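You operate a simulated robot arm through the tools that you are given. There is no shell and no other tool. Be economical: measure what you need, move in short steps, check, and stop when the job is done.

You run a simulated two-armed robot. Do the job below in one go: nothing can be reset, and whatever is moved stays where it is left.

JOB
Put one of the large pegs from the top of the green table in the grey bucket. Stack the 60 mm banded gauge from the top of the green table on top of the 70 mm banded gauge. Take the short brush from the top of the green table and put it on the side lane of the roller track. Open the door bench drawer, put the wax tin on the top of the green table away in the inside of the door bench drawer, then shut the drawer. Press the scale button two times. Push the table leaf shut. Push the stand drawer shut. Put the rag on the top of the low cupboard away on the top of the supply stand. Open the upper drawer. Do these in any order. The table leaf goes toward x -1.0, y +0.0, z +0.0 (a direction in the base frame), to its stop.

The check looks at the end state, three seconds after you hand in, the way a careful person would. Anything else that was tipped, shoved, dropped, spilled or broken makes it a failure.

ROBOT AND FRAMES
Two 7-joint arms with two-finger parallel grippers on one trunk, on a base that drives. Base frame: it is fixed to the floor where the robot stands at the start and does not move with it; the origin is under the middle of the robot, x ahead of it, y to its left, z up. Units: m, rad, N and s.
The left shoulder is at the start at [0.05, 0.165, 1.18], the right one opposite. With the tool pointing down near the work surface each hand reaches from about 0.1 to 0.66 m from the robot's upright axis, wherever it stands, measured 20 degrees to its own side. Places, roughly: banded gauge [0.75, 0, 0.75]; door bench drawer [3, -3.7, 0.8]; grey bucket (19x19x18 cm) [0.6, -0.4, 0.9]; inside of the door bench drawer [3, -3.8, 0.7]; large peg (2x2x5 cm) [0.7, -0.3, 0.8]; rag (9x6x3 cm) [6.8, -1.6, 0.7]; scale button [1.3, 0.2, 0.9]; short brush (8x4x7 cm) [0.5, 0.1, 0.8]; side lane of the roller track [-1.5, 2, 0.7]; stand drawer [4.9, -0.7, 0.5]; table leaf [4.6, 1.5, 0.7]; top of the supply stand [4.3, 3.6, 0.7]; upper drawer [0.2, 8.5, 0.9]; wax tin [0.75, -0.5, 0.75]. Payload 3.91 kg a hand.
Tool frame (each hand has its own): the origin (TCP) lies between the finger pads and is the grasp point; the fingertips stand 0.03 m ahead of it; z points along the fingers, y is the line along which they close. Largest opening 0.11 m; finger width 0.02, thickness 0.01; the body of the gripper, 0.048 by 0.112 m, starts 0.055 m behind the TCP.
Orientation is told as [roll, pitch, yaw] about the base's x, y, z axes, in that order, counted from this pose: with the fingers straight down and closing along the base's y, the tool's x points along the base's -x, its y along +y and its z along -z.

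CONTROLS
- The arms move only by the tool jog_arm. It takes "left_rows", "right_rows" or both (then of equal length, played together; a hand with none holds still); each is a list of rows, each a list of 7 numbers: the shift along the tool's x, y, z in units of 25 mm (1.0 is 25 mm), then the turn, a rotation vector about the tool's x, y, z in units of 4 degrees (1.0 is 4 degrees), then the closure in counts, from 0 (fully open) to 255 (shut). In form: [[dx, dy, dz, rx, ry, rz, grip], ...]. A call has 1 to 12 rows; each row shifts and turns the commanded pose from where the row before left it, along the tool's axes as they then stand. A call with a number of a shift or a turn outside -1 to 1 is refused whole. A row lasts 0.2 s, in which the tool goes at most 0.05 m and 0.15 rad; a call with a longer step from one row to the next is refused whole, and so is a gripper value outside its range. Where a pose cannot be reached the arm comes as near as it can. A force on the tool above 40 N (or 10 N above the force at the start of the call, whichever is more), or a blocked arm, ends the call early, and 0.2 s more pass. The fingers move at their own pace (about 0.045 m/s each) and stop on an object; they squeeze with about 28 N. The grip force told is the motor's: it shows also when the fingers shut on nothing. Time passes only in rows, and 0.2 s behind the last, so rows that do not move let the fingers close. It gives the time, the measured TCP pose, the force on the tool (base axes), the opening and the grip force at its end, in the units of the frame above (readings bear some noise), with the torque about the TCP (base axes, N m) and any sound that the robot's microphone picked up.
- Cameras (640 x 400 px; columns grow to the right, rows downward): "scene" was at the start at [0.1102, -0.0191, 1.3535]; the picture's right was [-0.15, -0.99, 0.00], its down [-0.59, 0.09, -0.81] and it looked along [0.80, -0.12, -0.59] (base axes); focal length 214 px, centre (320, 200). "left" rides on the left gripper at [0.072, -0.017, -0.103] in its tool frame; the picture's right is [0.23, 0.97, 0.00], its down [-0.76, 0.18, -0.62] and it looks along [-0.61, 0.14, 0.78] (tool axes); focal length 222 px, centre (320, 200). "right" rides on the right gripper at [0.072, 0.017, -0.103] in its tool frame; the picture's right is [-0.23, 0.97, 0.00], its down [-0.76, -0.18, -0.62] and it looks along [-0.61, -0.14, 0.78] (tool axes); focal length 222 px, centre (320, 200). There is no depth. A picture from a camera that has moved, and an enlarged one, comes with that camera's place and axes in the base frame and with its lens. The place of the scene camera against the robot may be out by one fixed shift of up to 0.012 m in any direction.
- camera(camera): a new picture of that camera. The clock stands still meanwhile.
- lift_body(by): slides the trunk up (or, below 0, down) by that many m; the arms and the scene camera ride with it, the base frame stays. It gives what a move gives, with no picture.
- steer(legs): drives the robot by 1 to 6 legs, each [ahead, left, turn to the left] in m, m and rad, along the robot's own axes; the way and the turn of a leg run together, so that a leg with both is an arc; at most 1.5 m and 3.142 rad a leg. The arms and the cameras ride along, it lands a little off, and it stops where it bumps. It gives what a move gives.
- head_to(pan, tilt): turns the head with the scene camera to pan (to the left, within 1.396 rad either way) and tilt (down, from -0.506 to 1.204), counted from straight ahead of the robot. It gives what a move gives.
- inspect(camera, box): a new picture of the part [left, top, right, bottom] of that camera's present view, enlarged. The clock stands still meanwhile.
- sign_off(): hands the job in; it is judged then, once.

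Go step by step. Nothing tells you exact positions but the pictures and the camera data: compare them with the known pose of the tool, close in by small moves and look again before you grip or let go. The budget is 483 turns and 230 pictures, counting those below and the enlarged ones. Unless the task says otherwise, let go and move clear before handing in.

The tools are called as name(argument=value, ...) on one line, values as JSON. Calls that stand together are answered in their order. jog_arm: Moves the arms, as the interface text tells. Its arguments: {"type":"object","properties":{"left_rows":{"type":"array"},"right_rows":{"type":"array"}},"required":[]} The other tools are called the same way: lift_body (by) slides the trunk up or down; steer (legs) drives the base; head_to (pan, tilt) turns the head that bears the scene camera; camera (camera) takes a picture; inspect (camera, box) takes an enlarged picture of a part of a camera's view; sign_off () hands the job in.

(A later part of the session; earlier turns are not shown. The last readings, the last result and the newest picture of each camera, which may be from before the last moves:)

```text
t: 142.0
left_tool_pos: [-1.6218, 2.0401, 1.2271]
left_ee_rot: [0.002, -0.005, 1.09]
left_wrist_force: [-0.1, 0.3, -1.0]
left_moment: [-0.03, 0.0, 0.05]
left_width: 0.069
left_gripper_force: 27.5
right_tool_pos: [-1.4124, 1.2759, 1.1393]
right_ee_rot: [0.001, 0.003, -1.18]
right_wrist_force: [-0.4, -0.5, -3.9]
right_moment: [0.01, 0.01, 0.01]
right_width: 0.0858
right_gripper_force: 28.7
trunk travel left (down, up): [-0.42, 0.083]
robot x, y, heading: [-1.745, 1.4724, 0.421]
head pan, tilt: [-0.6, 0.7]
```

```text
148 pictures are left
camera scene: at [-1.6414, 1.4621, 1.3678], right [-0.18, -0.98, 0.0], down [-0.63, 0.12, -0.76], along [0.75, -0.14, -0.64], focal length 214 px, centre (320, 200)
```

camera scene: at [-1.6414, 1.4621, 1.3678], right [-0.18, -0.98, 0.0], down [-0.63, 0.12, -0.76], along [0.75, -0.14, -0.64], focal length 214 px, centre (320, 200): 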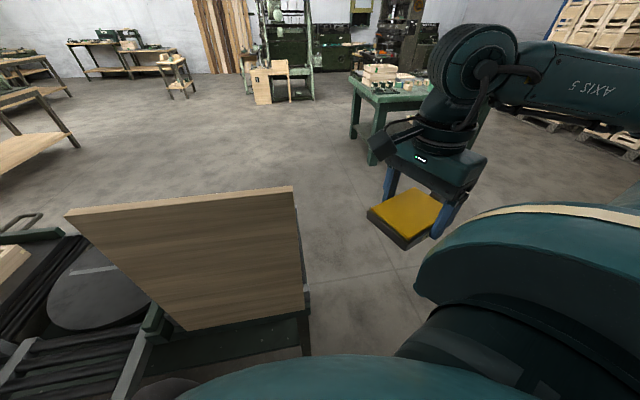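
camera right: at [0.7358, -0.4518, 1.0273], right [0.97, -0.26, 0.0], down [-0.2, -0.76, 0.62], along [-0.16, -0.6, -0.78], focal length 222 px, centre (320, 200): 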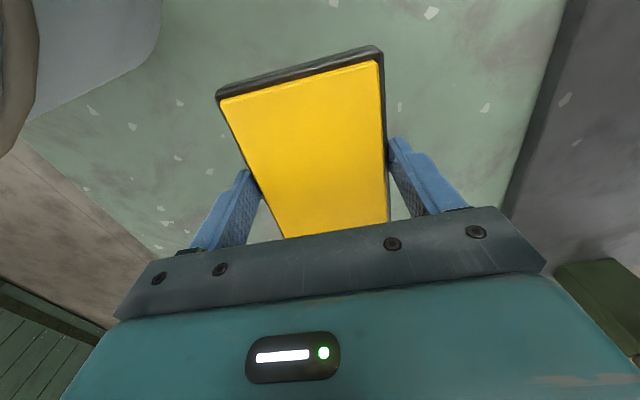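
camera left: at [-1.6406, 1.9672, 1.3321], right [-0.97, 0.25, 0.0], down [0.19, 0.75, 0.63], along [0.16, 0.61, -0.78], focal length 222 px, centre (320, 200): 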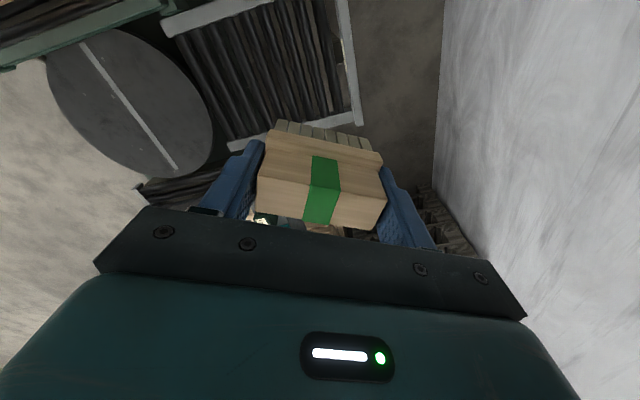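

jog_arm(left_rows=[[-0.29, -0.775, 0, 0, 0, 0, 255], [-0.29, -0.775, 0, 0, 0, 0, 255], [-0.29, -0.775, 0, 0, 0, 0, 255], [-0.29, -0.775, 0, 0, 0, 0, 255], [0, 0, 0, 0, 0, -0.985, 255], [0, 0, 0, 0, 0, -0.985, 255], [0, 0, 0, 0, 0, -0.985, 255], [0, 0, 0, 0, 0, -0.985, 255], [0, 0, 0, 0, 0, -0.985, 255], [0, 0, 0, 0, 0, -0.985, 255], [0, 0, 0, 0, 0, -0.985, 255]])

lift_body(by=-0.2)

camera(camera="left")

head_to(pan=0.5, tilt=0.7)

camera(camera="scene")

```text
t: 144.4
left_tool_pos: [-1.5416, 2.0312, 1.2295]
left_ee_rot: [0.0, -0.004, 1.574]
left_wrist_force: [0.0, 1.1, -0.7]
left_moment: [-0.01, -0.02, -0.03]
left_width: 0.0693
left_gripper_force: 28.0
right_tool_pos: [-1.4104, 1.2761, 1.1379]
right_ee_rot: [0.002, 0.002, -1.18]
right_wrist_force: [0.0, 0.6, -2.4]
right_moment: [0.02, -0.02, 0.06]
right_width: 0.0855
right_gripper_force: 28.3
trunk travel left (down, up): [-0.42, 0.083]
robot x, y, heading: [-1.7442, 1.4726, 0.422]
head pan, tilt: [-0.6, 0.7]
```

```text
t: 146.6
left_tool_pos: [-1.5412, 2.031, 1.0288]
left_ee_rot: [-0.002, -0.004, 1.572]
left_wrist_force: [-0.8, 0.5, -0.2]
left_moment: [-0.01, -0.01, -0.01]
left_width: 0.0693
left_gripper_force: 27.7
right_tool_pos: [-1.4113, 1.2762, 0.9371]
right_ee_rot: [0.002, 0.004, -1.179]
right_wrist_force: [-1.1, -0.6, -3.5]
right_moment: [0.02, 0.07, -0.01]
right_width: 0.0859
right_gripper_force: 27.9
trunk travel left (down, up): [-0.22, 0.283]
robot x, y, heading: [-1.748, 1.4711, 0.423]
head pan, tilt: [-0.6, 0.7]
```

```text
147 pictures are left
camera left: at [-1.5233, 1.9573, 1.1323], right [-0.97, -0.23, 0.0], down [-0.18, 0.76, 0.63], along [-0.14, 0.61, -0.78], focal length 222 px, centre (320, 200)
```

left: 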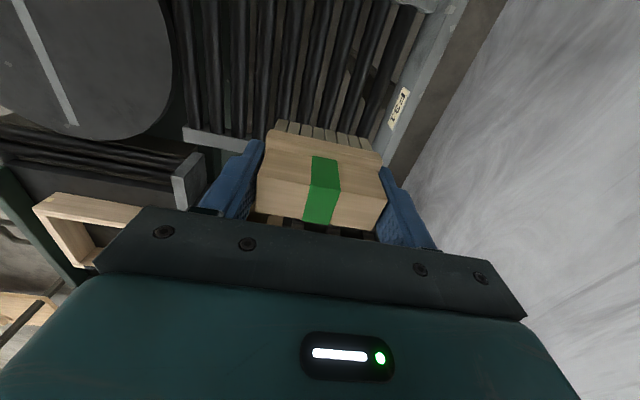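

```text
t: 147.9
left_tool_pos: [-1.5395, 2.0309, 1.0289]
left_ee_rot: [-0.003, -0.006, 1.573]
left_wrist_force: [-0.6, 0.7, -1.0]
left_moment: [-0.05, -0.01, 0.03]
left_width: 0.069
left_gripper_force: 27.8
right_tool_pos: [-1.4118, 1.2761, 0.9393]
right_ee_rot: [0.001, 0.002, -1.18]
right_wrist_force: [-0.3, -0.3, -2.1]
right_moment: [0.0, 0.02, -0.02]
right_width: 0.0855
right_gripper_force: 28.0
trunk travel left (down, up): [-0.22, 0.283]
robot x, y, heading: [-1.7478, 1.4719, 0.42]
head pan, tilt: [0.499, 0.7]
```

```text
146 pictures are left
camera scene: at [-1.6734, 1.5448, 1.1678], right [0.79, -0.61, 0.0], down [-0.39, -0.51, -0.76], along [0.46, 0.61, -0.64], focal length 214 px, centre (320, 200)
```

scene: 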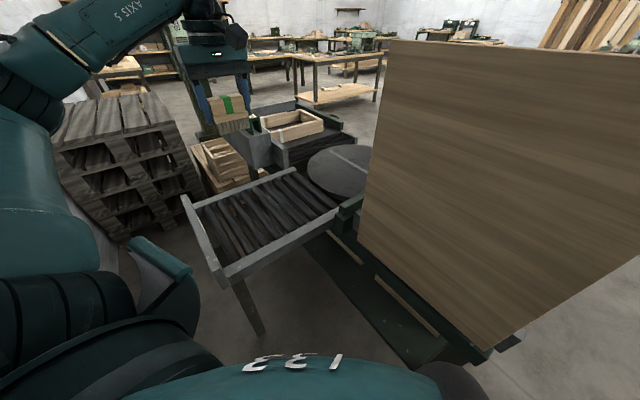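

Lane view is clear; I lower the brush over the middle of the rollers.

jog_arm(left_rows=[[0, 0, 0.9, 0, 0, 0, 255], [0, 0, 0.9, 0, 0, 0, 255], [0, 0, 0.9, 0, 0, 0, 255], [0, 0, 0.9, 0, 0, 0, 255], [0, 0, 0.9, 0, 0, 0, 255], [0, 0, 0.9, 0, 0, 0, 255], [0, 0, 0.9, 0, 0, 0, 255], [0, 0, 0.9, 0, 0, 0, 255], [0, 0, 0.9, 0, 0, 0, 255]])

camera(camera="scene")

camera(camera="left")

```text
t: 149.9
left_tool_pos: [-1.5409, 2.031, 0.8239]
left_ee_rot: [0.0, -0.005, 1.573]
left_wrist_force: [0.1, 0.9, -1.0]
left_moment: [-0.02, 0.02, 0.0]
left_width: 0.0691
left_gripper_force: 27.6
right_tool_pos: [-1.4109, 1.2771, 0.9391]
right_ee_rot: [0.002, 0.004, -1.179]
right_wrist_force: [-0.3, -0.1, -3.2]
right_moment: [-0.01, -0.01, 0.03]
right_width: 0.0858
right_gripper_force: 28.0
trunk travel left (down, up): [-0.22, 0.283]
robot x, y, heading: [-1.7488, 1.4725, 0.42]
head pan, tilt: [0.499, 0.7]
```

```text
145 pictures are left
camera scene: at [-1.6734, 1.5449, 1.1678], right [0.79, -0.61, 0.0], down [-0.39, -0.51, -0.76], along [0.46, 0.61, -0.64], focal length 214 px, centre (320, 200)
```

scene: 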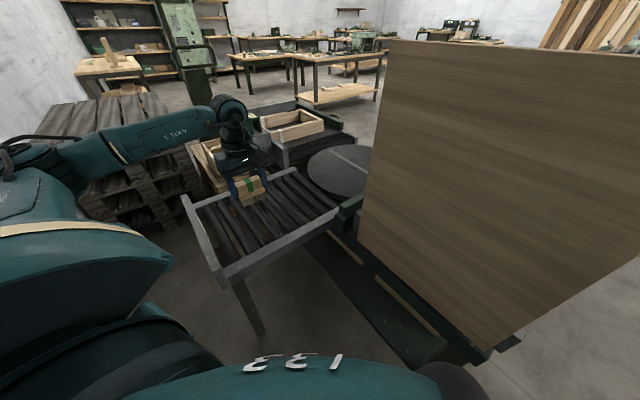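

```text
144 pictures are left
camera left: at [-1.5223, 1.9583, 0.9283], right [-0.97, -0.23, 0.0], down [-0.18, 0.76, 0.63], along [-0.14, 0.61, -0.78], focal length 222 px, centre (320, 200)
```

left: 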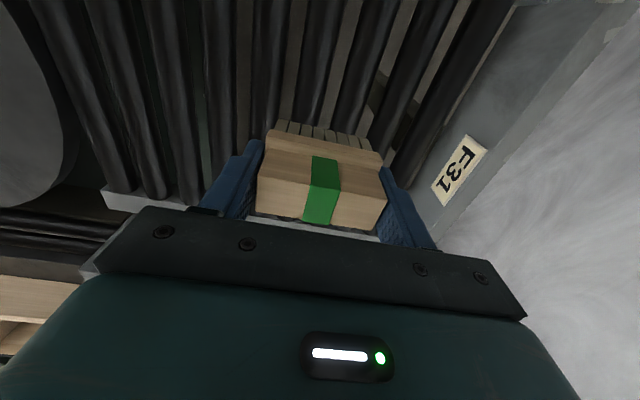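

inspect(camera="left", box=[200, 0, 480, 175])

inspect(camera="scene", box=[170, 130, 370, 290])

```text
2.29 times, centred on (340, 88) of left
camera zoom: at [-1.5223, 1.9583, 0.9283], right [-0.97, -0.23, 0.0], down [-0.18, 0.76, 0.63], along [-0.14, 0.61, -0.78], focal length 508 px, centre (274, 457)
```

zoom: 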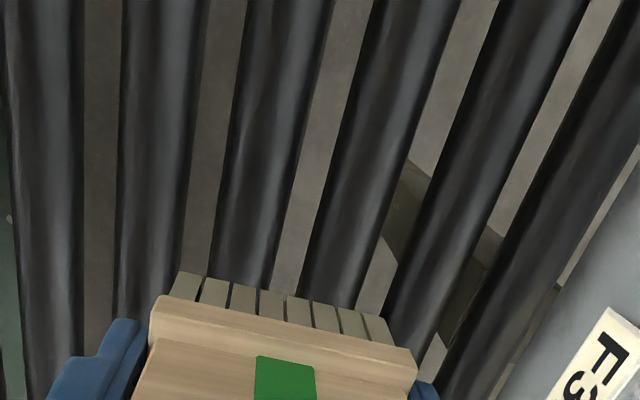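

```text
2.50 times, centred on (270, 210) of scene
camera zoom: at [-1.6734, 1.5449, 1.1678], right [0.79, -0.61, 0.0], down [-0.39, -0.51, -0.76], along [0.46, 0.61, -0.64], focal length 536 px, centre (445, 175)
```

zoom: 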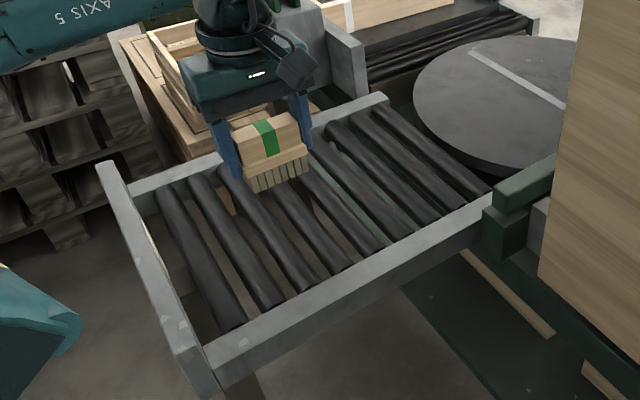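

The brush will straddle two rollers after a 4 mm shift. Lowering gently until contact.

jog_arm(left_rows=[[0, 0.16, 0.5, 0, 0, 0, 255], [0, 0, 0.5, 0, 0, 0, 255], [0, 0, 0.5, 0, 0, 0, 255], [0, 0, 0.3, 0, 0, 0, 255]])

inspect(camera="scene", box=[190, 140, 330, 240])

```text
t: 150.9
left_tool_pos: [-1.5422, 2.0314, 0.7803]
left_ee_rot: [-0.001, -0.006, 1.574]
left_wrist_force: [0.1, 0.9, -0.6]
left_moment: [0.0, 0.03, 0.01]
left_width: 0.069
left_gripper_force: 27.8
right_tool_pos: [-1.4122, 1.2769, 0.9382]
right_ee_rot: [0.002, 0.003, -1.179]
right_wrist_force: [0.5, -0.2, -3.3]
right_moment: [0.03, 0.02, 0.0]
right_width: 0.0858
right_gripper_force: 28.3
trunk travel left (down, up): [-0.22, 0.283]
robot x, y, heading: [-1.7472, 1.4708, 0.421]
head pan, tilt: [0.499, 0.7]
```

```text
4.00 times, centred on (260, 190) of scene
camera zoom: at [-1.6734, 1.5448, 1.1678], right [0.79, -0.61, 0.0], down [-0.39, -0.51, -0.76], along [0.46, 0.61, -0.64], focal length 858 px, centre (560, 240)
```

zoom: 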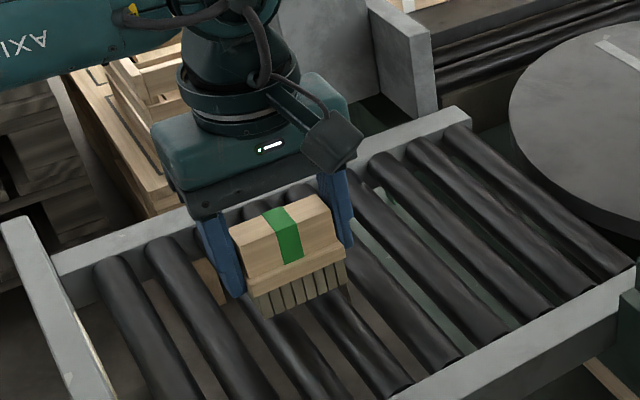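

jog_arm(left_rows=[[0, 0, 0.2, 0, 0, 0, 255], [0, 0, 0.2, 0, 0, 0, 255], [0, 0, 0.2, 0, 0, 0, 255], [0, 0, 0.2, 0, 0, 0, 255]])

inspect(camera="scene", box=[190, 140, 330, 240])

```text
t: 151.9
left_tool_pos: [-1.5445, 2.0322, 0.7636]
left_ee_rot: [-0.006, -0.011, 1.576]
left_wrist_force: [-1.9, 3.4, 25.1]
left_moment: [0.05, 0.1, 0.02]
left_width: 0.07
left_gripper_force: 28.2
right_tool_pos: [-1.412, 1.2758, 0.9391]
right_ee_rot: [0.004, 0.004, -1.179]
right_wrist_force: [0.2, 0.5, -3.6]
right_moment: [-0.02, -0.02, 0.04]
right_width: 0.0856
right_gripper_force: 27.9
trunk travel left (down, up): [-0.22, 0.283]
robot x, y, heading: [-1.7443, 1.469, 0.42]
head pan, tilt: [0.499, 0.7]
```

```text
4.00 times, centred on (260, 190) of scene
camera zoom: at [-1.6742, 1.543, 1.1684], right [0.79, -0.61, 0.0], down [-0.39, -0.51, -0.77], along [0.46, 0.61, -0.64], focal length 858 px, centre (560, 240)
```

zoom: 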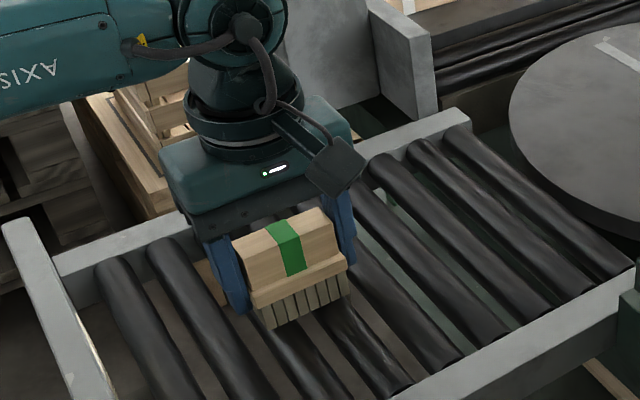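

Contact. I ease up slightly and release.

jog_arm(left_rows=[[0, 0, -0.15, 0, 0, 0, 255], [0, 0, 0, 0, 0, 0, 80], [0, 0, 0, 0, 0, 0, 40], [0, 0, 0, 0, 0, 0, 30], [0, 0, 0, 0, 0, 0, 30]])

inspect(camera="scene", box=[190, 140, 330, 240])

```text
t: 153.1
left_tool_pos: [-1.5436, 2.0313, 0.7641]
left_ee_rot: [-0.001, -0.005, 1.573]
left_wrist_force: [-0.6, 0.3, 0.7]
left_moment: [0.01, 0.04, -0.04]
left_width: 0.0968
left_gripper_force: 0.1
right_tool_pos: [-1.4108, 1.2762, 0.9388]
right_ee_rot: [0.002, 0.003, -1.18]
right_wrist_force: [0.1, 0.3, -2.6]
right_moment: [0.02, 0.03, 0.01]
right_width: 0.0857
right_gripper_force: 28.4
trunk travel left (down, up): [-0.22, 0.283]
robot x, y, heading: [-1.7473, 1.469, 0.422]
head pan, tilt: [0.499, 0.7]
```

```text
4.00 times, centred on (260, 190) of scene
camera zoom: at [-1.6734, 1.5447, 1.1678], right [0.79, -0.61, 0.0], down [-0.39, -0.51, -0.76], along [0.46, 0.61, -0.64], focal length 858 px, centre (560, 240)
```

zoom: 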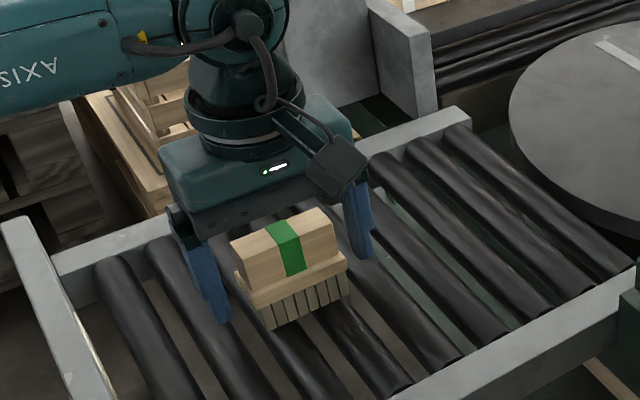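

Brush stands on the rollers. I withdraw the left hand straight up and lift the trunk.

jog_arm(left_rows=[[0, 0, -0.5, 0, 0, 0, 20], [0, 0, -1, 0, 0, 0, 0], [0, 0, -1, 0, 0, 0, 0], [0, 0, -1, 0, 0, 0, 0], [0, 0, -1, 0, 0, 0, 0], [0, 0, -1, 0, 0, 0, 0], [0, 0, -1, 0, 0, 0, 0]])

lift_body(by=0.2)

camera(camera="scene")

```text
t: 154.7
left_tool_pos: [-1.5442, 2.0319, 0.9304]
left_ee_rot: [0.001, -0.007, 1.574]
left_wrist_force: [0.3, 0.2, 0.5]
left_moment: [0.03, 0.01, 0.01]
left_width: 0.11
left_gripper_force: 0.0
right_tool_pos: [-1.4117, 1.2766, 0.938]
right_ee_rot: [0.003, 0.004, -1.18]
right_wrist_force: [0.1, 0.5, -2.2]
right_moment: [0.01, 0.04, 0.06]
right_width: 0.0859
right_gripper_force: 27.7
trunk travel left (down, up): [-0.22, 0.283]
robot x, y, heading: [-1.7438, 1.4708, 0.416]
head pan, tilt: [0.499, 0.7]
```

```text
t: 156.9
left_tool_pos: [-1.5432, 2.0323, 1.1293]
left_ee_rot: [-0.001, -0.007, 1.572]
left_wrist_force: [0.3, -0.3, -1.0]
left_moment: [-0.03, 0.01, 0.02]
left_width: 0.1099
left_gripper_force: 0.1
right_tool_pos: [-1.4121, 1.2763, 1.1396]
right_ee_rot: [0.001, 0.004, -1.179]
right_wrist_force: [0.7, 0.8, -3.7]
right_moment: [0.01, 0.02, 0.02]
right_width: 0.0854
right_gripper_force: 27.5
trunk travel left (down, up): [-0.42, 0.083]
robot x, y, heading: [-1.7482, 1.4678, 0.42]
head pan, tilt: [0.499, 0.7]
```

```text
138 pictures are left
camera scene: at [-1.6733, 1.5448, 1.3678], right [0.79, -0.61, 0.0], down [-0.39, -0.51, -0.76], along [0.46, 0.61, -0.64], focal length 214 px, centre (320, 200)
```

scene: 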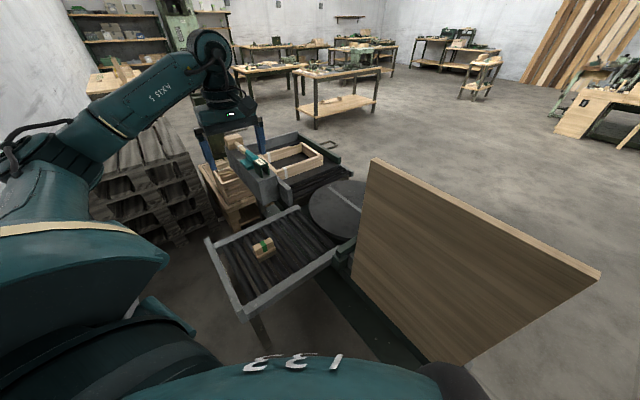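

jog_arm(left_rows=[[0, 0, -1, 0, 0, 0, 0], [0, 0, -1, 0, 0, 0, 0], [0, 0, -1, 0, 0, 0, 0], [0, 0, -1, 0, 0, 0, 0], [0, 0, -1, 0, 0, 0, 0], [1, 0.5, 0, 0, 0, 0, 0], [1, 0.5, 0, 0, 0, 0, 0], [1, 0.5, 0, 0, 0, 0, 0], [1, 0.5, 0, 0, 0, 0, 0], [1, 0.5, 0, 0, 0, 0, 0], [1, 0.5, 0, 0, 0, 0, 0], [1, 0.5, 0, 0, 0, 0, 0]])

steer(legs=[[0, 0, -0.42], [0, -0.9, 0]])

head_to(pan=-0.6, tilt=0.3)

camera(camera="scene")

```text
t: 159.5
left_tool_pos: [-1.6313, 1.8545, 1.2525]
left_ee_rot: [-0.002, -0.007, 1.573]
left_wrist_force: [0.9, -0.1, 0.3]
left_moment: [0.0, 0.01, -0.02]
left_width: 0.11
left_gripper_force: 0.1
right_tool_pos: [-1.4116, 1.275, 1.1388]
right_ee_rot: [0.0, 0.003, -1.18]
right_wrist_force: [0.5, -0.8, -2.9]
right_moment: [0.05, 0.03, 0.0]
right_width: 0.0861
right_gripper_force: 27.4
trunk travel left (down, up): [-0.42, 0.083]
robot x, y, heading: [-1.7448, 1.4703, 0.416]
head pan, tilt: [0.499, 0.7]
```

```text
t: 165.4
left_tool_pos: [-1.4819, 0.8812, 1.2518]
left_ee_rot: [-0.003, -0.005, 1.164]
left_wrist_force: [0.7, 0.5, 0.2]
left_moment: [0.04, -0.01, 0.0]
left_width: 0.1098
left_gripper_force: 0.0
right_tool_pos: [-1.5124, 0.2616, 1.1379]
right_ee_rot: [0.002, 0.004, -1.589]
right_wrist_force: [-0.5, -0.2, -2.1]
right_moment: [0.03, 0.0, 0.0]
right_width: 0.0856
right_gripper_force: 28.2
trunk travel left (down, up): [-0.42, 0.083]
robot x, y, heading: [-1.7444, 0.5728, 0.013]
head pan, tilt: [0.499, 0.7]
```

```text
t: 166.8
left_tool_pos: [-1.4815, 0.8818, 1.252]
left_ee_rot: [-0.003, -0.004, 1.165]
left_wrist_force: [1.0, 0.2, 0.9]
left_moment: [0.0, 0.01, 0.0]
left_width: 0.11
left_gripper_force: 0.2
right_tool_pos: [-1.5112, 0.2622, 1.1381]
right_ee_rot: [0.002, 0.004, -1.59]
right_wrist_force: [0.6, -0.4, -1.9]
right_moment: [0.04, -0.02, 0.03]
right_width: 0.0858
right_gripper_force: 27.9
trunk travel left (down, up): [-0.42, 0.083]
robot x, y, heading: [-1.7418, 0.5744, 0.007]
head pan, tilt: [-0.6, 0.3]
```

```text
137 pictures are left
camera scene: at [-1.6401, 0.517, 1.4039], right [-0.56, -0.83, 0.0], down [-0.25, 0.16, -0.96], along [0.79, -0.53, -0.3], focal length 214 px, centre (320, 200)
```

scene: 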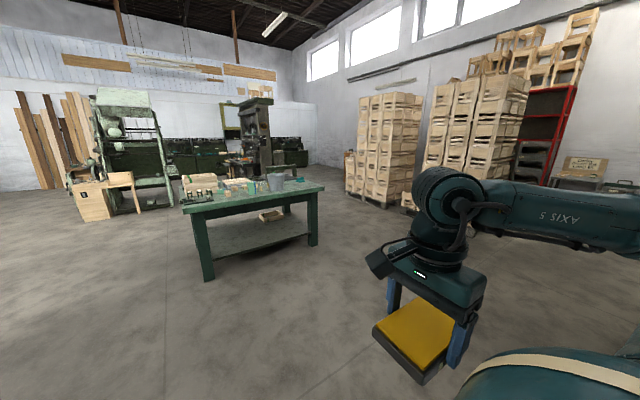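

Next, the door bench with the wax tin. I drive around the green table's right end.

steer(legs=[[0.72, -1.135, 0], [0.72, -1.135, 0], [1.3, 0, 0]])

camera(camera="scene")

```text
t: 186.1
left_tool_pos: [1.3036, -1.4189, 1.2511]
left_ee_rot: [-0.003, -0.004, 1.144]
left_wrist_force: [-0.1, 0.0, 0.6]
left_moment: [0.0, 0.0, 0.04]
left_width: 0.11
left_gripper_force: 0.1
right_tool_pos: [1.2624, -2.038, 1.139]
right_ee_rot: [0.001, 0.003, -1.61]
right_wrist_force: [-0.2, -0.1, -3.0]
right_moment: [0.03, 0.04, -0.04]
right_width: 0.0855
right_gripper_force: 28.0
trunk travel left (down, up): [-0.42, 0.083]
robot x, y, heading: [1.0374, -1.723, -0.006]
head pan, tilt: [-0.6, 0.3]
```

```text
136 pictures are left
camera scene: at [1.1391, -1.781, 1.4039], right [-0.57, -0.82, 0.0], down [-0.24, 0.17, -0.96], along [0.78, -0.55, -0.3], focal length 214 px, centre (320, 200)
```

scene: 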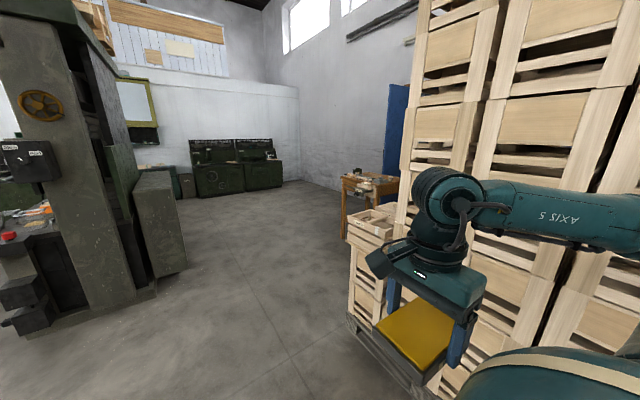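

The bench by the blue door is ahead right, near [3.0,-3.7]. I drive past the pallets and turn to face it.

steer(legs=[[1.0, 0, 0], [0.8, -0.1, 0], [0, 0, -1.56]])

head_to(pan=0, tilt=0.4)

camera(camera="scene")

```text
t: 198.9
left_tool_pos: [3.1276, -2.1415, 1.2529]
left_ee_rot: [-0.001, -0.006, -0.42]
left_wrist_force: [-0.3, 0.0, 0.5]
left_moment: [-0.05, 0.01, 0.02]
left_width: 0.1101
left_gripper_force: 0.1
right_tool_pos: [2.5101, -2.1033, 1.1377]
right_ee_rot: [0.0, 0.004, 3.108]
right_wrist_force: [-0.2, 0.1, -2.9]
right_moment: [-0.01, -0.04, 0.01]
right_width: 0.0858
right_gripper_force: 27.9
trunk travel left (down, up): [-0.42, 0.083]
robot x, y, heading: [2.8244, -1.8737, -1.571]
head pan, tilt: [-0.6, 0.3]
```

```text
t: 199.9
left_tool_pos: [3.1285, -2.1417, 1.2529]
left_ee_rot: [-0.003, -0.005, -0.42]
left_wrist_force: [0.2, -0.3, -0.8]
left_moment: [0.02, 0.0, -0.01]
left_width: 0.1098
left_gripper_force: 0.1
right_tool_pos: [2.5096, -2.1028, 1.1394]
right_ee_rot: [0.0, 0.004, 3.108]
right_wrist_force: [0.5, -0.1, -2.6]
right_moment: [0.02, -0.03, -0.04]
right_width: 0.0857
right_gripper_force: 28.2
trunk travel left (down, up): [-0.42, 0.083]
robot x, y, heading: [2.8321, -1.8797, -1.57]
head pan, tilt: [0.0, 0.4]
```

```text
135 pictures are left
camera scene: at [2.8196, -2.005, 1.3947], right [-1.0, 0.0, 0.0], down [0.0, 0.39, -0.92], along [0.0, -0.92, -0.39], focal length 214 px, centre (320, 200)
```

scene: 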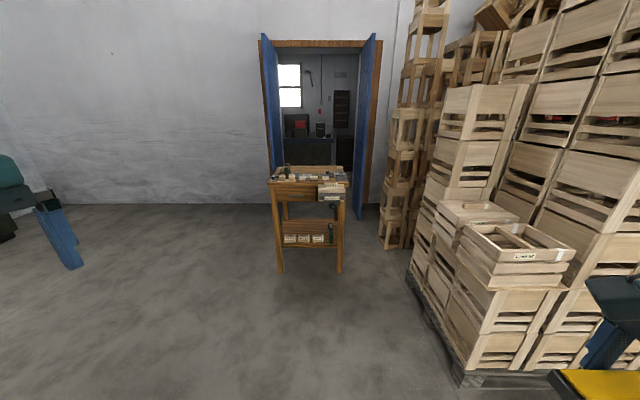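

inspect(camera="scene", box=[250, 150, 370, 280])

```text
3.08 times, centred on (310, 215) of scene
camera zoom: at [2.8196, -2.005, 1.3947], right [-1.0, 0.0, 0.0], down [0.0, 0.39, -0.92], along [0.0, -0.92, -0.39], focal length 660 px, centre (351, 154)
```

zoom: 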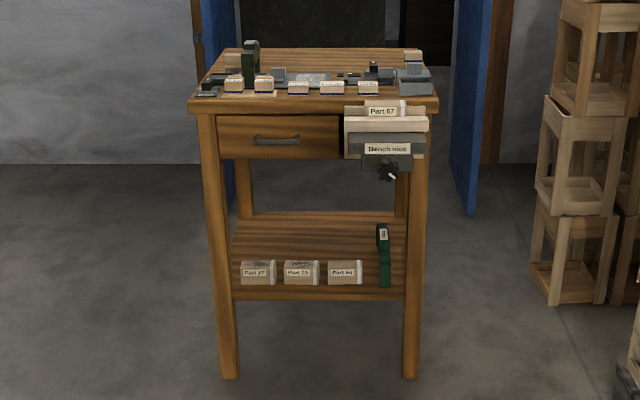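

The drawer is left of the bench vise; its handle is about [3.01,-3.55,0.77]. I drive closer for a better look.

steer(legs=[[0.8, -0.03, 0]])

head_to(pan=0.15, tilt=0.65)

camera(camera="scene")

inspect(camera="scene", box=[220, 120, 380, 220])

```text
t: 204.2
left_tool_pos: [3.0867, -2.9353, 1.2517]
left_ee_rot: [-0.001, -0.007, -0.435]
left_wrist_force: [0.6, -0.7, -0.2]
left_moment: [0.01, -0.02, 0.0]
left_width: 0.1102
left_gripper_force: 0.1
right_tool_pos: [2.4691, -2.8876, 1.1381]
right_ee_rot: [0.003, 0.003, 3.096]
right_wrist_force: [-0.2, -0.6, -3.3]
right_moment: [-0.01, -0.02, 0.03]
right_width: 0.0853
right_gripper_force: 27.3
trunk travel left (down, up): [-0.42, 0.083]
robot x, y, heading: [2.7883, -2.668, -1.587]
head pan, tilt: [0.0, 0.4]
```

```text
t: 204.9
left_tool_pos: [3.0874, -2.9341, 1.2525]
left_ee_rot: [-0.003, -0.005, -0.433]
left_wrist_force: [0.2, 0.2, -0.7]
left_moment: [0.0, 0.0, 0.0]
left_width: 0.1097
left_gripper_force: 0.0
right_tool_pos: [2.4694, -2.8871, 1.1376]
right_ee_rot: [0.001, 0.003, 3.096]
right_wrist_force: [0.4, 0.4, -2.6]
right_moment: [0.01, -0.03, 0.02]
right_width: 0.0857
right_gripper_force: 27.8
trunk travel left (down, up): [-0.42, 0.083]
robot x, y, heading: [2.784, -2.6677, -1.586]
head pan, tilt: [0.15, 0.649]
```

```text
133 pictures are left
camera scene: at [2.7923, -2.7879, 1.3722], right [-0.99, -0.13, 0.0], down [-0.08, 0.6, -0.8], along [0.11, -0.79, -0.6], focal length 214 px, centre (320, 200)
```

scene: 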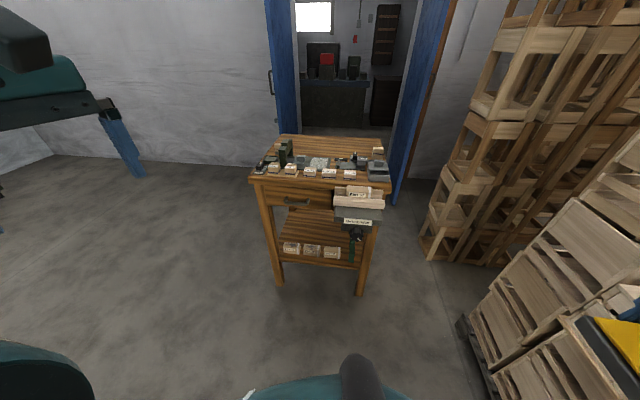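

```text
4.00 times, centred on (300, 170) of scene
camera zoom: at [2.7923, -2.7879, 1.3722], right [-0.99, -0.13, 0.0], down [-0.08, 0.6, -0.8], along [0.11, -0.79, -0.6], focal length 858 px, centre (400, 320)
```

zoom: 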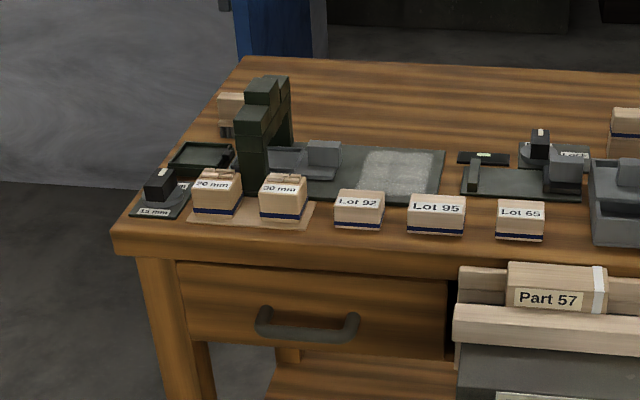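

I turn the left hand so that it points forward with the fingers closing vertically, to grip the drawer's bow handle.

jog_arm(left_rows=[[0, 0, 0, 0, 0, -1, 0], [0, 0, 0, 0, 0, -1, 0], [0, 0, 0, 0, 0, -1, 0], [0, 0, 0, 0, 0, -1, 0], [0, 0, 0, 0, 0, -1, 0], [0, 0, 0, 0, 0, -1, 0], [0, -1, 0.6, 0, 0, 0, 0], [0, -1, 0.6, 0, 0, 0, 0], [0, -1, 0.6, 0, 0, 0, 0], [0, -1, 0.6, 0, 0, 0, 0], [0, -1, 0.6, 0, 0, 0, 0], [0, -1, 0.6, 0, 0, 0, 0]])

jog_arm(left_rows=[[0, 0, 0, 1, 0, 0, 0], [0, 0, 0, 1, 0, 0, 0], [0, 0, 0, 1, 0, 0, 0], [0, 0, 0, 1, 0, 0, 0], [0, 0, 0, 1, 0, 0, 0], [0, 0, 0, 1, 0, 0, 0], [0, 0, 0, 1, 0, 0, 0], [0, 0, 0, 1, 0, 0, 0], [0, 0, 0, 1, 0, 0, 0], [0, 0, 0, 1, 0, 0, 0], [0, 0, 0, 1, 0, 0, 0], [0, 0, 0, 1, 0, 0, 0]])

jog_arm(left_rows=[[0, 0, 0, 1, 0, 0, 0], [0, 0, 0, 1, 0, 0, 0], [0, 0, 0, 1, 0, 0, 0], [0, 0, 0, 1, 0, 0, 0], [0, 0, 0, 1, 0, 0, 0], [0, 0, 0, 1, 0, 0, 0], [0, 0, 0, 1, 0, 0, 0], [0, 0, 0, 1, 0, 0, 0], [0, 0, 0, 1, 0, 0, 0], [0, 0, 0, 1, 0, 0, 0], [0, 0, 0, 0.5, 0, 0, 0]])

camera(camera="left")

```text
t: 207.6
left_tool_pos: [3.0848, -3.0833, 1.1653]
left_ee_rot: [-0.005, -0.005, -0.016]
left_wrist_force: [-0.1, -0.9, -1.0]
left_moment: [0.01, 0.01, 0.01]
left_width: 0.11
left_gripper_force: 0.1
right_tool_pos: [2.4686, -2.8879, 1.139]
right_ee_rot: [-0.001, 0.003, 3.095]
right_wrist_force: [-0.1, -0.4, -2.7]
right_moment: [-0.01, -0.04, -0.01]
right_width: 0.0854
right_gripper_force: 28.0
trunk travel left (down, up): [-0.42, 0.083]
robot x, y, heading: [2.7882, -2.6683, -1.585]
head pan, tilt: [0.15, 0.649]
```

```text
t: 210.2
left_tool_pos: [3.0843, -3.0844, 1.1627]
left_ee_rot: [-0.842, -0.004, -0.017]
left_wrist_force: [0.5, 0.3, -0.5]
left_moment: [0.01, 0.03, -0.04]
left_width: 0.11
left_gripper_force: 0.0
right_tool_pos: [2.4681, -2.8869, 1.138]
right_ee_rot: [0.002, 0.003, 3.093]
right_wrist_force: [1.1, 0.4, -3.3]
right_moment: [0.02, -0.04, 0.01]
right_width: 0.0857
right_gripper_force: 27.8
trunk travel left (down, up): [-0.42, 0.083]
robot x, y, heading: [2.79, -2.6661, -1.588]
head pan, tilt: [0.15, 0.649]
```

```text
t: 212.6
left_tool_pos: [3.0967, -3.1181, 1.1696]
left_ee_rot: [-1.365, -0.003, -0.017]
left_wrist_force: [0.6, -0.5, -0.7]
left_moment: [0.04, 0.01, 0.01]
left_width: 0.11
left_gripper_force: 0.0
left hand out of reach, approached as far as the arm can: row 3, 4, 5, 6, 7, 8, 9, 10
right_tool_pos: [2.4681, -2.8871, 1.1388]
right_ee_rot: [0.003, 0.003, 3.093]
right_wrist_force: [0.3, -0.3, -2.9]
right_moment: [0.01, -0.03, 0.02]
right_width: 0.0856
right_gripper_force: 27.7
trunk travel left (down, up): [-0.42, 0.083]
robot x, y, heading: [2.7881, -2.6671, -1.589]
head pan, tilt: [0.15, 0.649]
```

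```text
131 pictures are left
camera left: at [3.0265, -3.019, 1.2065], right [-0.22, 0.2, -0.95], down [0.77, 0.63, -0.04], along [0.59, -0.75, -0.3], focal length 222 px, centre (320, 200)
```

left: 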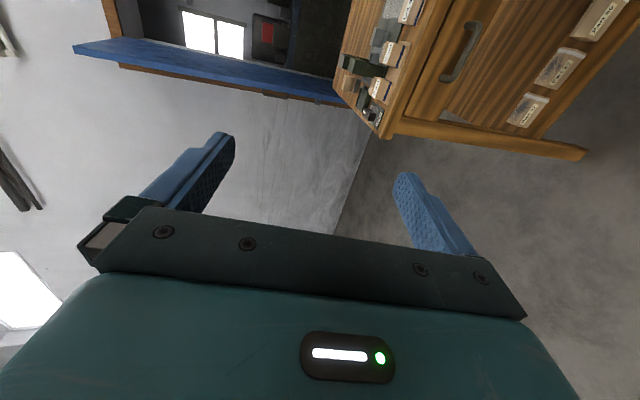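

The hand now points forward, 12° below horizontal. I lower the trunk and drive up to the bench.

lift_body(by=-0.2)

steer(legs=[[0.2, 0.0, 0.015]])

jog_arm(left_rows=[[0.5, 0.979, 0.204, 0, 0, 0, 60], [0.5, 0.979, 0.204, 0, 0, 0, 60], [0.5, 0.979, 0.204, 0, 0, 0, 60], [0.5, 0.979, 0.204, 0, 0, 0, 60], [0.5, 0.979, 0.204, 0, 0, 0, 60], [0.5, 0.979, 0.204, 0, 0, 0, 60], [0.5, 0.979, 0.204, 0, 0, 0, 60]])

camera(camera="left")

camera(camera="scene")

```text
t: 214.7
left_tool_pos: [3.0962, -3.1173, 0.9699]
left_ee_rot: [-1.363, -0.002, -0.017]
left_wrist_force: [0.2, 0.4, 0.2]
left_moment: [0.02, -0.03, -0.02]
left_width: 0.11
left_gripper_force: 0.2
right_tool_pos: [2.4687, -2.8872, 0.9381]
right_ee_rot: [0.002, 0.006, 3.096]
right_wrist_force: [-0.2, -0.1, -3.5]
right_moment: [-0.01, -0.03, 0.0]
right_width: 0.0857
right_gripper_force: 27.8
trunk travel left (down, up): [-0.22, 0.283]
robot x, y, heading: [2.7873, -2.6654, -1.583]
head pan, tilt: [0.15, 0.649]
```

```text
t: 216.3
left_tool_pos: [3.1054, -3.3167, 0.969]
left_ee_rot: [-1.365, -0.004, 0.004]
left_wrist_force: [-0.9, -0.2, -0.6]
left_moment: [0.01, -0.01, -0.01]
left_width: 0.1103
left_gripper_force: 0.0
right_tool_pos: [2.4719, -3.0984, 0.9381]
right_ee_rot: [0.0, 0.003, 3.116]
right_wrist_force: [0.2, -0.5, -3.0]
right_moment: [0.01, -0.05, 0.01]
right_width: 0.0856
right_gripper_force: 27.7
trunk travel left (down, up): [-0.22, 0.283]
robot x, y, heading: [2.7873, -2.8715, -1.562]
head pan, tilt: [0.15, 0.649]
```

```text
t: 217.9
left_tool_pos: [3.1054, -3.3165, 0.9695]
left_ee_rot: [-1.362, -0.005, 0.004]
left_wrist_force: [-0.5, -0.9, -0.2]
left_moment: [-0.01, -0.02, 0.01]
left_width: 0.0846
left_gripper_force: 0.1
left hand out of reach, approached as far as the arm can: row 1, 2, 3, 4, 5, 6, 7
right_tool_pos: [2.4719, -3.0989, 0.9387]
right_ee_rot: [0.003, 0.004, 3.116]
right_wrist_force: [-0.3, 0.9, -3.4]
right_moment: [0.02, -0.04, 0.03]
right_width: 0.0855
right_gripper_force: 28.2
trunk travel left (down, up): [-0.22, 0.283]
robot x, y, heading: [2.7891, -2.8724, -1.57]
head pan, tilt: [0.15, 0.649]
```

```text
130 pictures are left
camera left: at [3.0324, -3.2189, 1.0065], right [-0.22, 0.2, -0.95], down [0.76, 0.65, -0.04], along [0.61, -0.73, -0.3], focal length 222 px, centre (320, 200)
```

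left: 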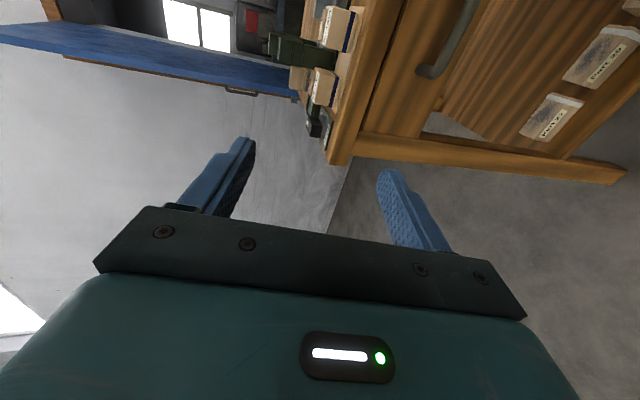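

```text
129 pictures are left
camera scene: at [2.7933, -2.9926, 1.1722], right [-0.99, -0.15, 0.0], down [-0.09, 0.6, -0.8], along [0.12, -0.79, -0.6], focal length 214 px, centre (320, 200)
```

scene: 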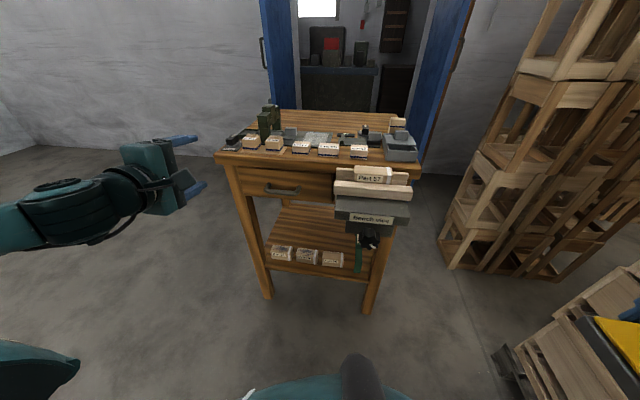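

jog_arm(left_rows=[[0, -0.2, 0.97, 0, 0, 0, 60], [0, -0.2, 0.97, 0, 0, 0, 60], [0, -0.2, 0.97, 0, 0, 0, 60], [0.3, 0.6, 0.15, 0, 0, 0, 60], [0.3, 0.6, 0.15, 0, 0, 0, 60], [0.3, 0.6, 0.15, 0, 0, 0, 60]])

```text
t: 219.3
left_tool_pos: [3.0862, -3.3925, 0.9311]
left_ee_rot: [-1.363, -0.005, 0.004]
left_wrist_force: [0.4, 0.2, 0.2]
left_moment: [-0.01, -0.01, 0.0]
left_width: 0.084
left_gripper_force: 0.0
left hand out of reach, approached as far as the arm can: row 6
right_tool_pos: [2.4724, -3.1001, 0.939]
right_ee_rot: [0.001, 0.003, 3.116]
right_wrist_force: [0.4, 0.4, -2.1]
right_moment: [-0.01, -0.06, -0.01]
right_width: 0.0857
right_gripper_force: 28.0
trunk travel left (down, up): [-0.22, 0.283]
robot x, y, heading: [2.7869, -2.8733, -1.57]
head pan, tilt: [0.15, 0.649]
```

Extending ahead frees the arm. I lower the trunk the rest and use the base for sideways alignment.

lift_body(by=-0.14)

steer(legs=[[0.0, -0.08, 0.0]])

camera(camera="left")

camera(camera="scene")

```text
t: 221.0
left_tool_pos: [3.0867, -3.3927, 0.7922]
left_ee_rot: [-1.363, -0.006, 0.0]
left_wrist_force: [0.6, -0.4, 0.1]
left_moment: [-0.04, 0.01, -0.01]
left_width: 0.0843
left_gripper_force: 0.1
right_tool_pos: [2.4724, -3.099, 0.7988]
right_ee_rot: [0.002, 0.002, 3.116]
right_wrist_force: [0.3, -0.4, -3.0]
right_moment: [-0.01, -0.04, 0.01]
right_width: 0.0854
right_gripper_force: 27.6
trunk travel left (down, up): [-0.08, 0.423]
robot x, y, heading: [2.7837, -2.8722, -1.566]
head pan, tilt: [0.15, 0.649]
```

```text
t: 222.1
left_tool_pos: [3.0048, -3.3929, 0.7921]
left_ee_rot: [-1.363, -0.002, 0.005]
left_wrist_force: [0.7, 1.1, 0.1]
left_moment: [-0.02, -0.02, 0.0]
left_width: 0.084
left_gripper_force: 0.0
right_tool_pos: [2.3907, -3.0996, 0.7987]
right_ee_rot: [0.003, 0.003, 3.116]
right_wrist_force: [-0.4, 0.1, -2.6]
right_moment: [0.0, -0.03, -0.01]
right_width: 0.0856
right_gripper_force: 27.5
trunk travel left (down, up): [-0.08, 0.423]
robot x, y, heading: [2.7038, -2.8747, -1.562]
head pan, tilt: [0.15, 0.649]
```

```text
128 pictures are left
camera left: at [2.9327, -3.2956, 0.8295], right [-0.22, 0.2, -0.95], down [0.76, 0.65, -0.04], along [0.61, -0.73, -0.3], focal length 222 px, centre (320, 200)
```

left: 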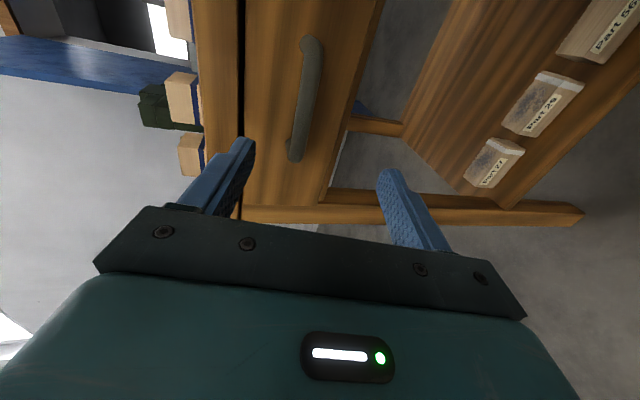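

```text
127 pictures are left
camera scene: at [2.7119, -2.9929, 1.0322], right [-0.99, -0.15, 0.0], down [-0.09, 0.6, -0.8], along [0.12, -0.79, -0.6], focal length 214 px, centre (320, 200)
```

scene: 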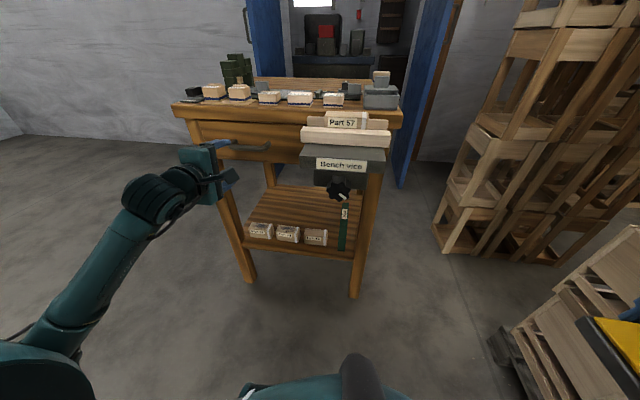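

Handle centre ≈[2.993,-3.52,0.784]. I raise a bit and advance toward it.

jog_arm(left_rows=[[0.4, -0.75, -0.15, 0, 0, 0, 60], [0, 0, 1, 0, 0, 0, 60], [0, 0, 1, 0, 0, 0, 60], [0, 0, 1, 0, 0, 0, 60]])

camera(camera="left")

```text
t: 223.1
left_tool_pos: [3.0113, -3.4485, 0.7838]
left_ee_rot: [-1.364, -0.003, 0.002]
left_wrist_force: [-0.1, 0.8, 0.3]
left_moment: [0.02, 0.0, -0.05]
left_width: 0.0841
left_gripper_force: 0.1
left hand out of reach, approached as far as the arm can: row 3, 4
right_tool_pos: [2.3903, -3.0991, 0.7984]
right_ee_rot: [0.003, 0.003, 3.118]
right_wrist_force: [1.1, 0.3, -3.8]
right_moment: [-0.03, -0.02, -0.03]
right_width: 0.0856
right_gripper_force: 27.3
trunk travel left (down, up): [-0.08, 0.423]
robot x, y, heading: [2.7078, -2.8724, -1.564]
head pan, tilt: [0.15, 0.649]
```

```text
126 pictures are left
camera left: at [2.9387, -3.3519, 0.8226], right [-0.22, 0.2, -0.95], down [0.76, 0.65, -0.04], along [0.61, -0.74, -0.3], focal length 222 px, centre (320, 200)
```

left: 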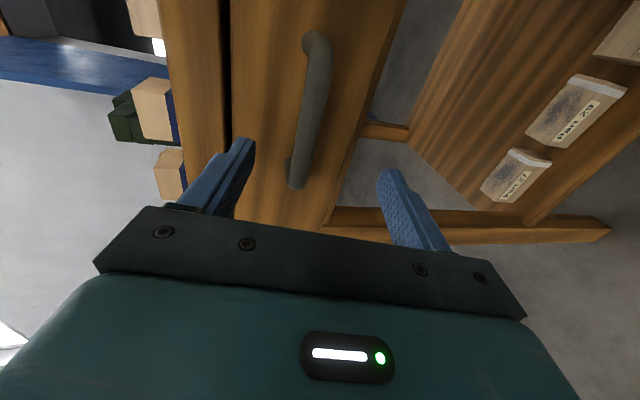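

steer(legs=[[0.055, -0.012, 0.0]])

camera(camera="left")

```text
t: 224.1
left_tool_pos: [2.9995, -3.5006, 0.7844]
left_ee_rot: [-1.362, -0.004, 0.001]
left_wrist_force: [0.6, 5.7, -4.0]
left_moment: [-0.1, 0.01, -0.02]
left_width: 0.0818
left_gripper_force: 0.0
right_tool_pos: [2.3798, -3.1538, 0.7979]
right_ee_rot: [0.003, 0.002, 3.119]
right_wrist_force: [0.8, -0.1, -2.6]
right_moment: [0.02, -0.01, 0.02]
right_width: 0.0857
right_gripper_force: 28.0
trunk travel left (down, up): [-0.08, 0.423]
robot x, y, heading: [2.6938, -2.925, -1.567]
head pan, tilt: [0.15, 0.649]
stopped in leg 1: the force on the tool passed its limit (the readings are from after the stop); the commanded pose is now the measured one
```

```text
125 pictures are left
camera left: at [2.9275, -3.4039, 0.8228], right [-0.22, 0.2, -0.95], down [0.76, 0.65, -0.04], along [0.61, -0.73, -0.3], focal length 222 px, centre (320, 200)
```

left: 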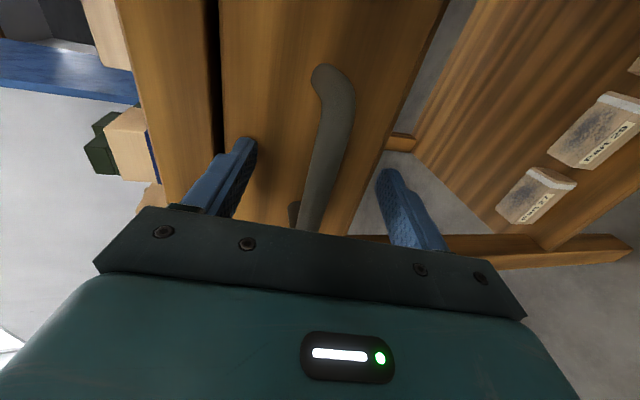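

The bar lies between the fingers. I close on it.

jog_arm(left_rows=[[0, 0, -0.15, 0, 0, 0, 120], [0, 0, 0, 0, 0, 0, 200], [0, 0, 0, 0, 0, 0, 255], [0, 0, 0, 0, 0, 0, 255], [0, 0, 0, 0, 0, 0, 255], [0, 0, 0, 0, 0, 0, 255], [0, 0, 0, 0, 0, 0, 255]])

camera(camera="left")

```text
t: 225.7
left_tool_pos: [3.0001, -3.4995, 0.7857]
left_ee_rot: [-1.364, -0.003, 0.003]
left_wrist_force: [-1.3, 3.1, -3.3]
left_moment: [0.04, 0.26, 0.22]
left_width: 0.0159
left_gripper_force: 45.0
right_tool_pos: [2.38, -3.1545, 0.7981]
right_ee_rot: [0.001, 0.004, 3.119]
right_wrist_force: [0.1, -0.3, -2.4]
right_moment: [0.0, -0.03, 0.01]
right_width: 0.0856
right_gripper_force: 28.2
trunk travel left (down, up): [-0.08, 0.423]
robot x, y, heading: [2.6918, -2.9263, -1.565]
head pan, tilt: [0.15, 0.649]
```

```text
124 pictures are left
camera left: at [2.9269, -3.4005, 0.8241], right [-0.22, 0.2, -0.95], down [0.76, 0.65, -0.04], along [0.61, -0.73, -0.3], focal length 222 px, centre (320, 200)
```

left: 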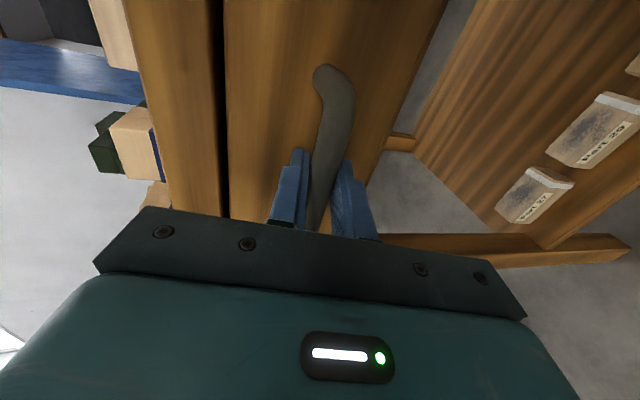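

Bar gripped (16 mm). I pull the drawer by backing the base slowly.

steer(legs=[[-0.15, 0.0, 0.0]])

camera(camera="scene")

```text
t: 227.1
left_tool_pos: [2.9984, -3.346, 0.7856]
left_ee_rot: [-1.363, -0.003, 0.004]
left_wrist_force: [-0.4, 0.8, -3.7]
left_moment: [0.02, 0.46, -0.75]
left_width: 0.016
left_gripper_force: 44.9
right_tool_pos: [2.3791, -3.0043, 0.7988]
right_ee_rot: [0.001, 0.003, 3.119]
right_wrist_force: [-0.2, 0.0, -2.4]
right_moment: [0.03, -0.03, 0.03]
right_width: 0.0856
right_gripper_force: 27.7
trunk travel left (down, up): [-0.08, 0.423]
robot x, y, heading: [2.6907, -2.7766, -1.563]
head pan, tilt: [0.15, 0.649]
```

```text
123 pictures are left
camera scene: at [2.7, -2.8961, 1.0321], right [-0.99, -0.16, 0.0], down [-0.09, 0.6, -0.8], along [0.12, -0.79, -0.6], focal length 214 px, centre (320, 200)
```

scene: 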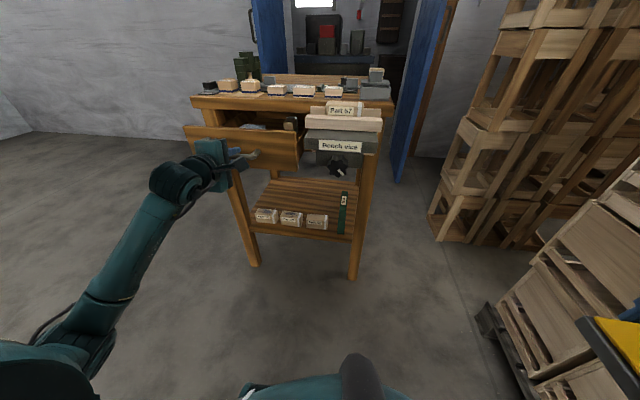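

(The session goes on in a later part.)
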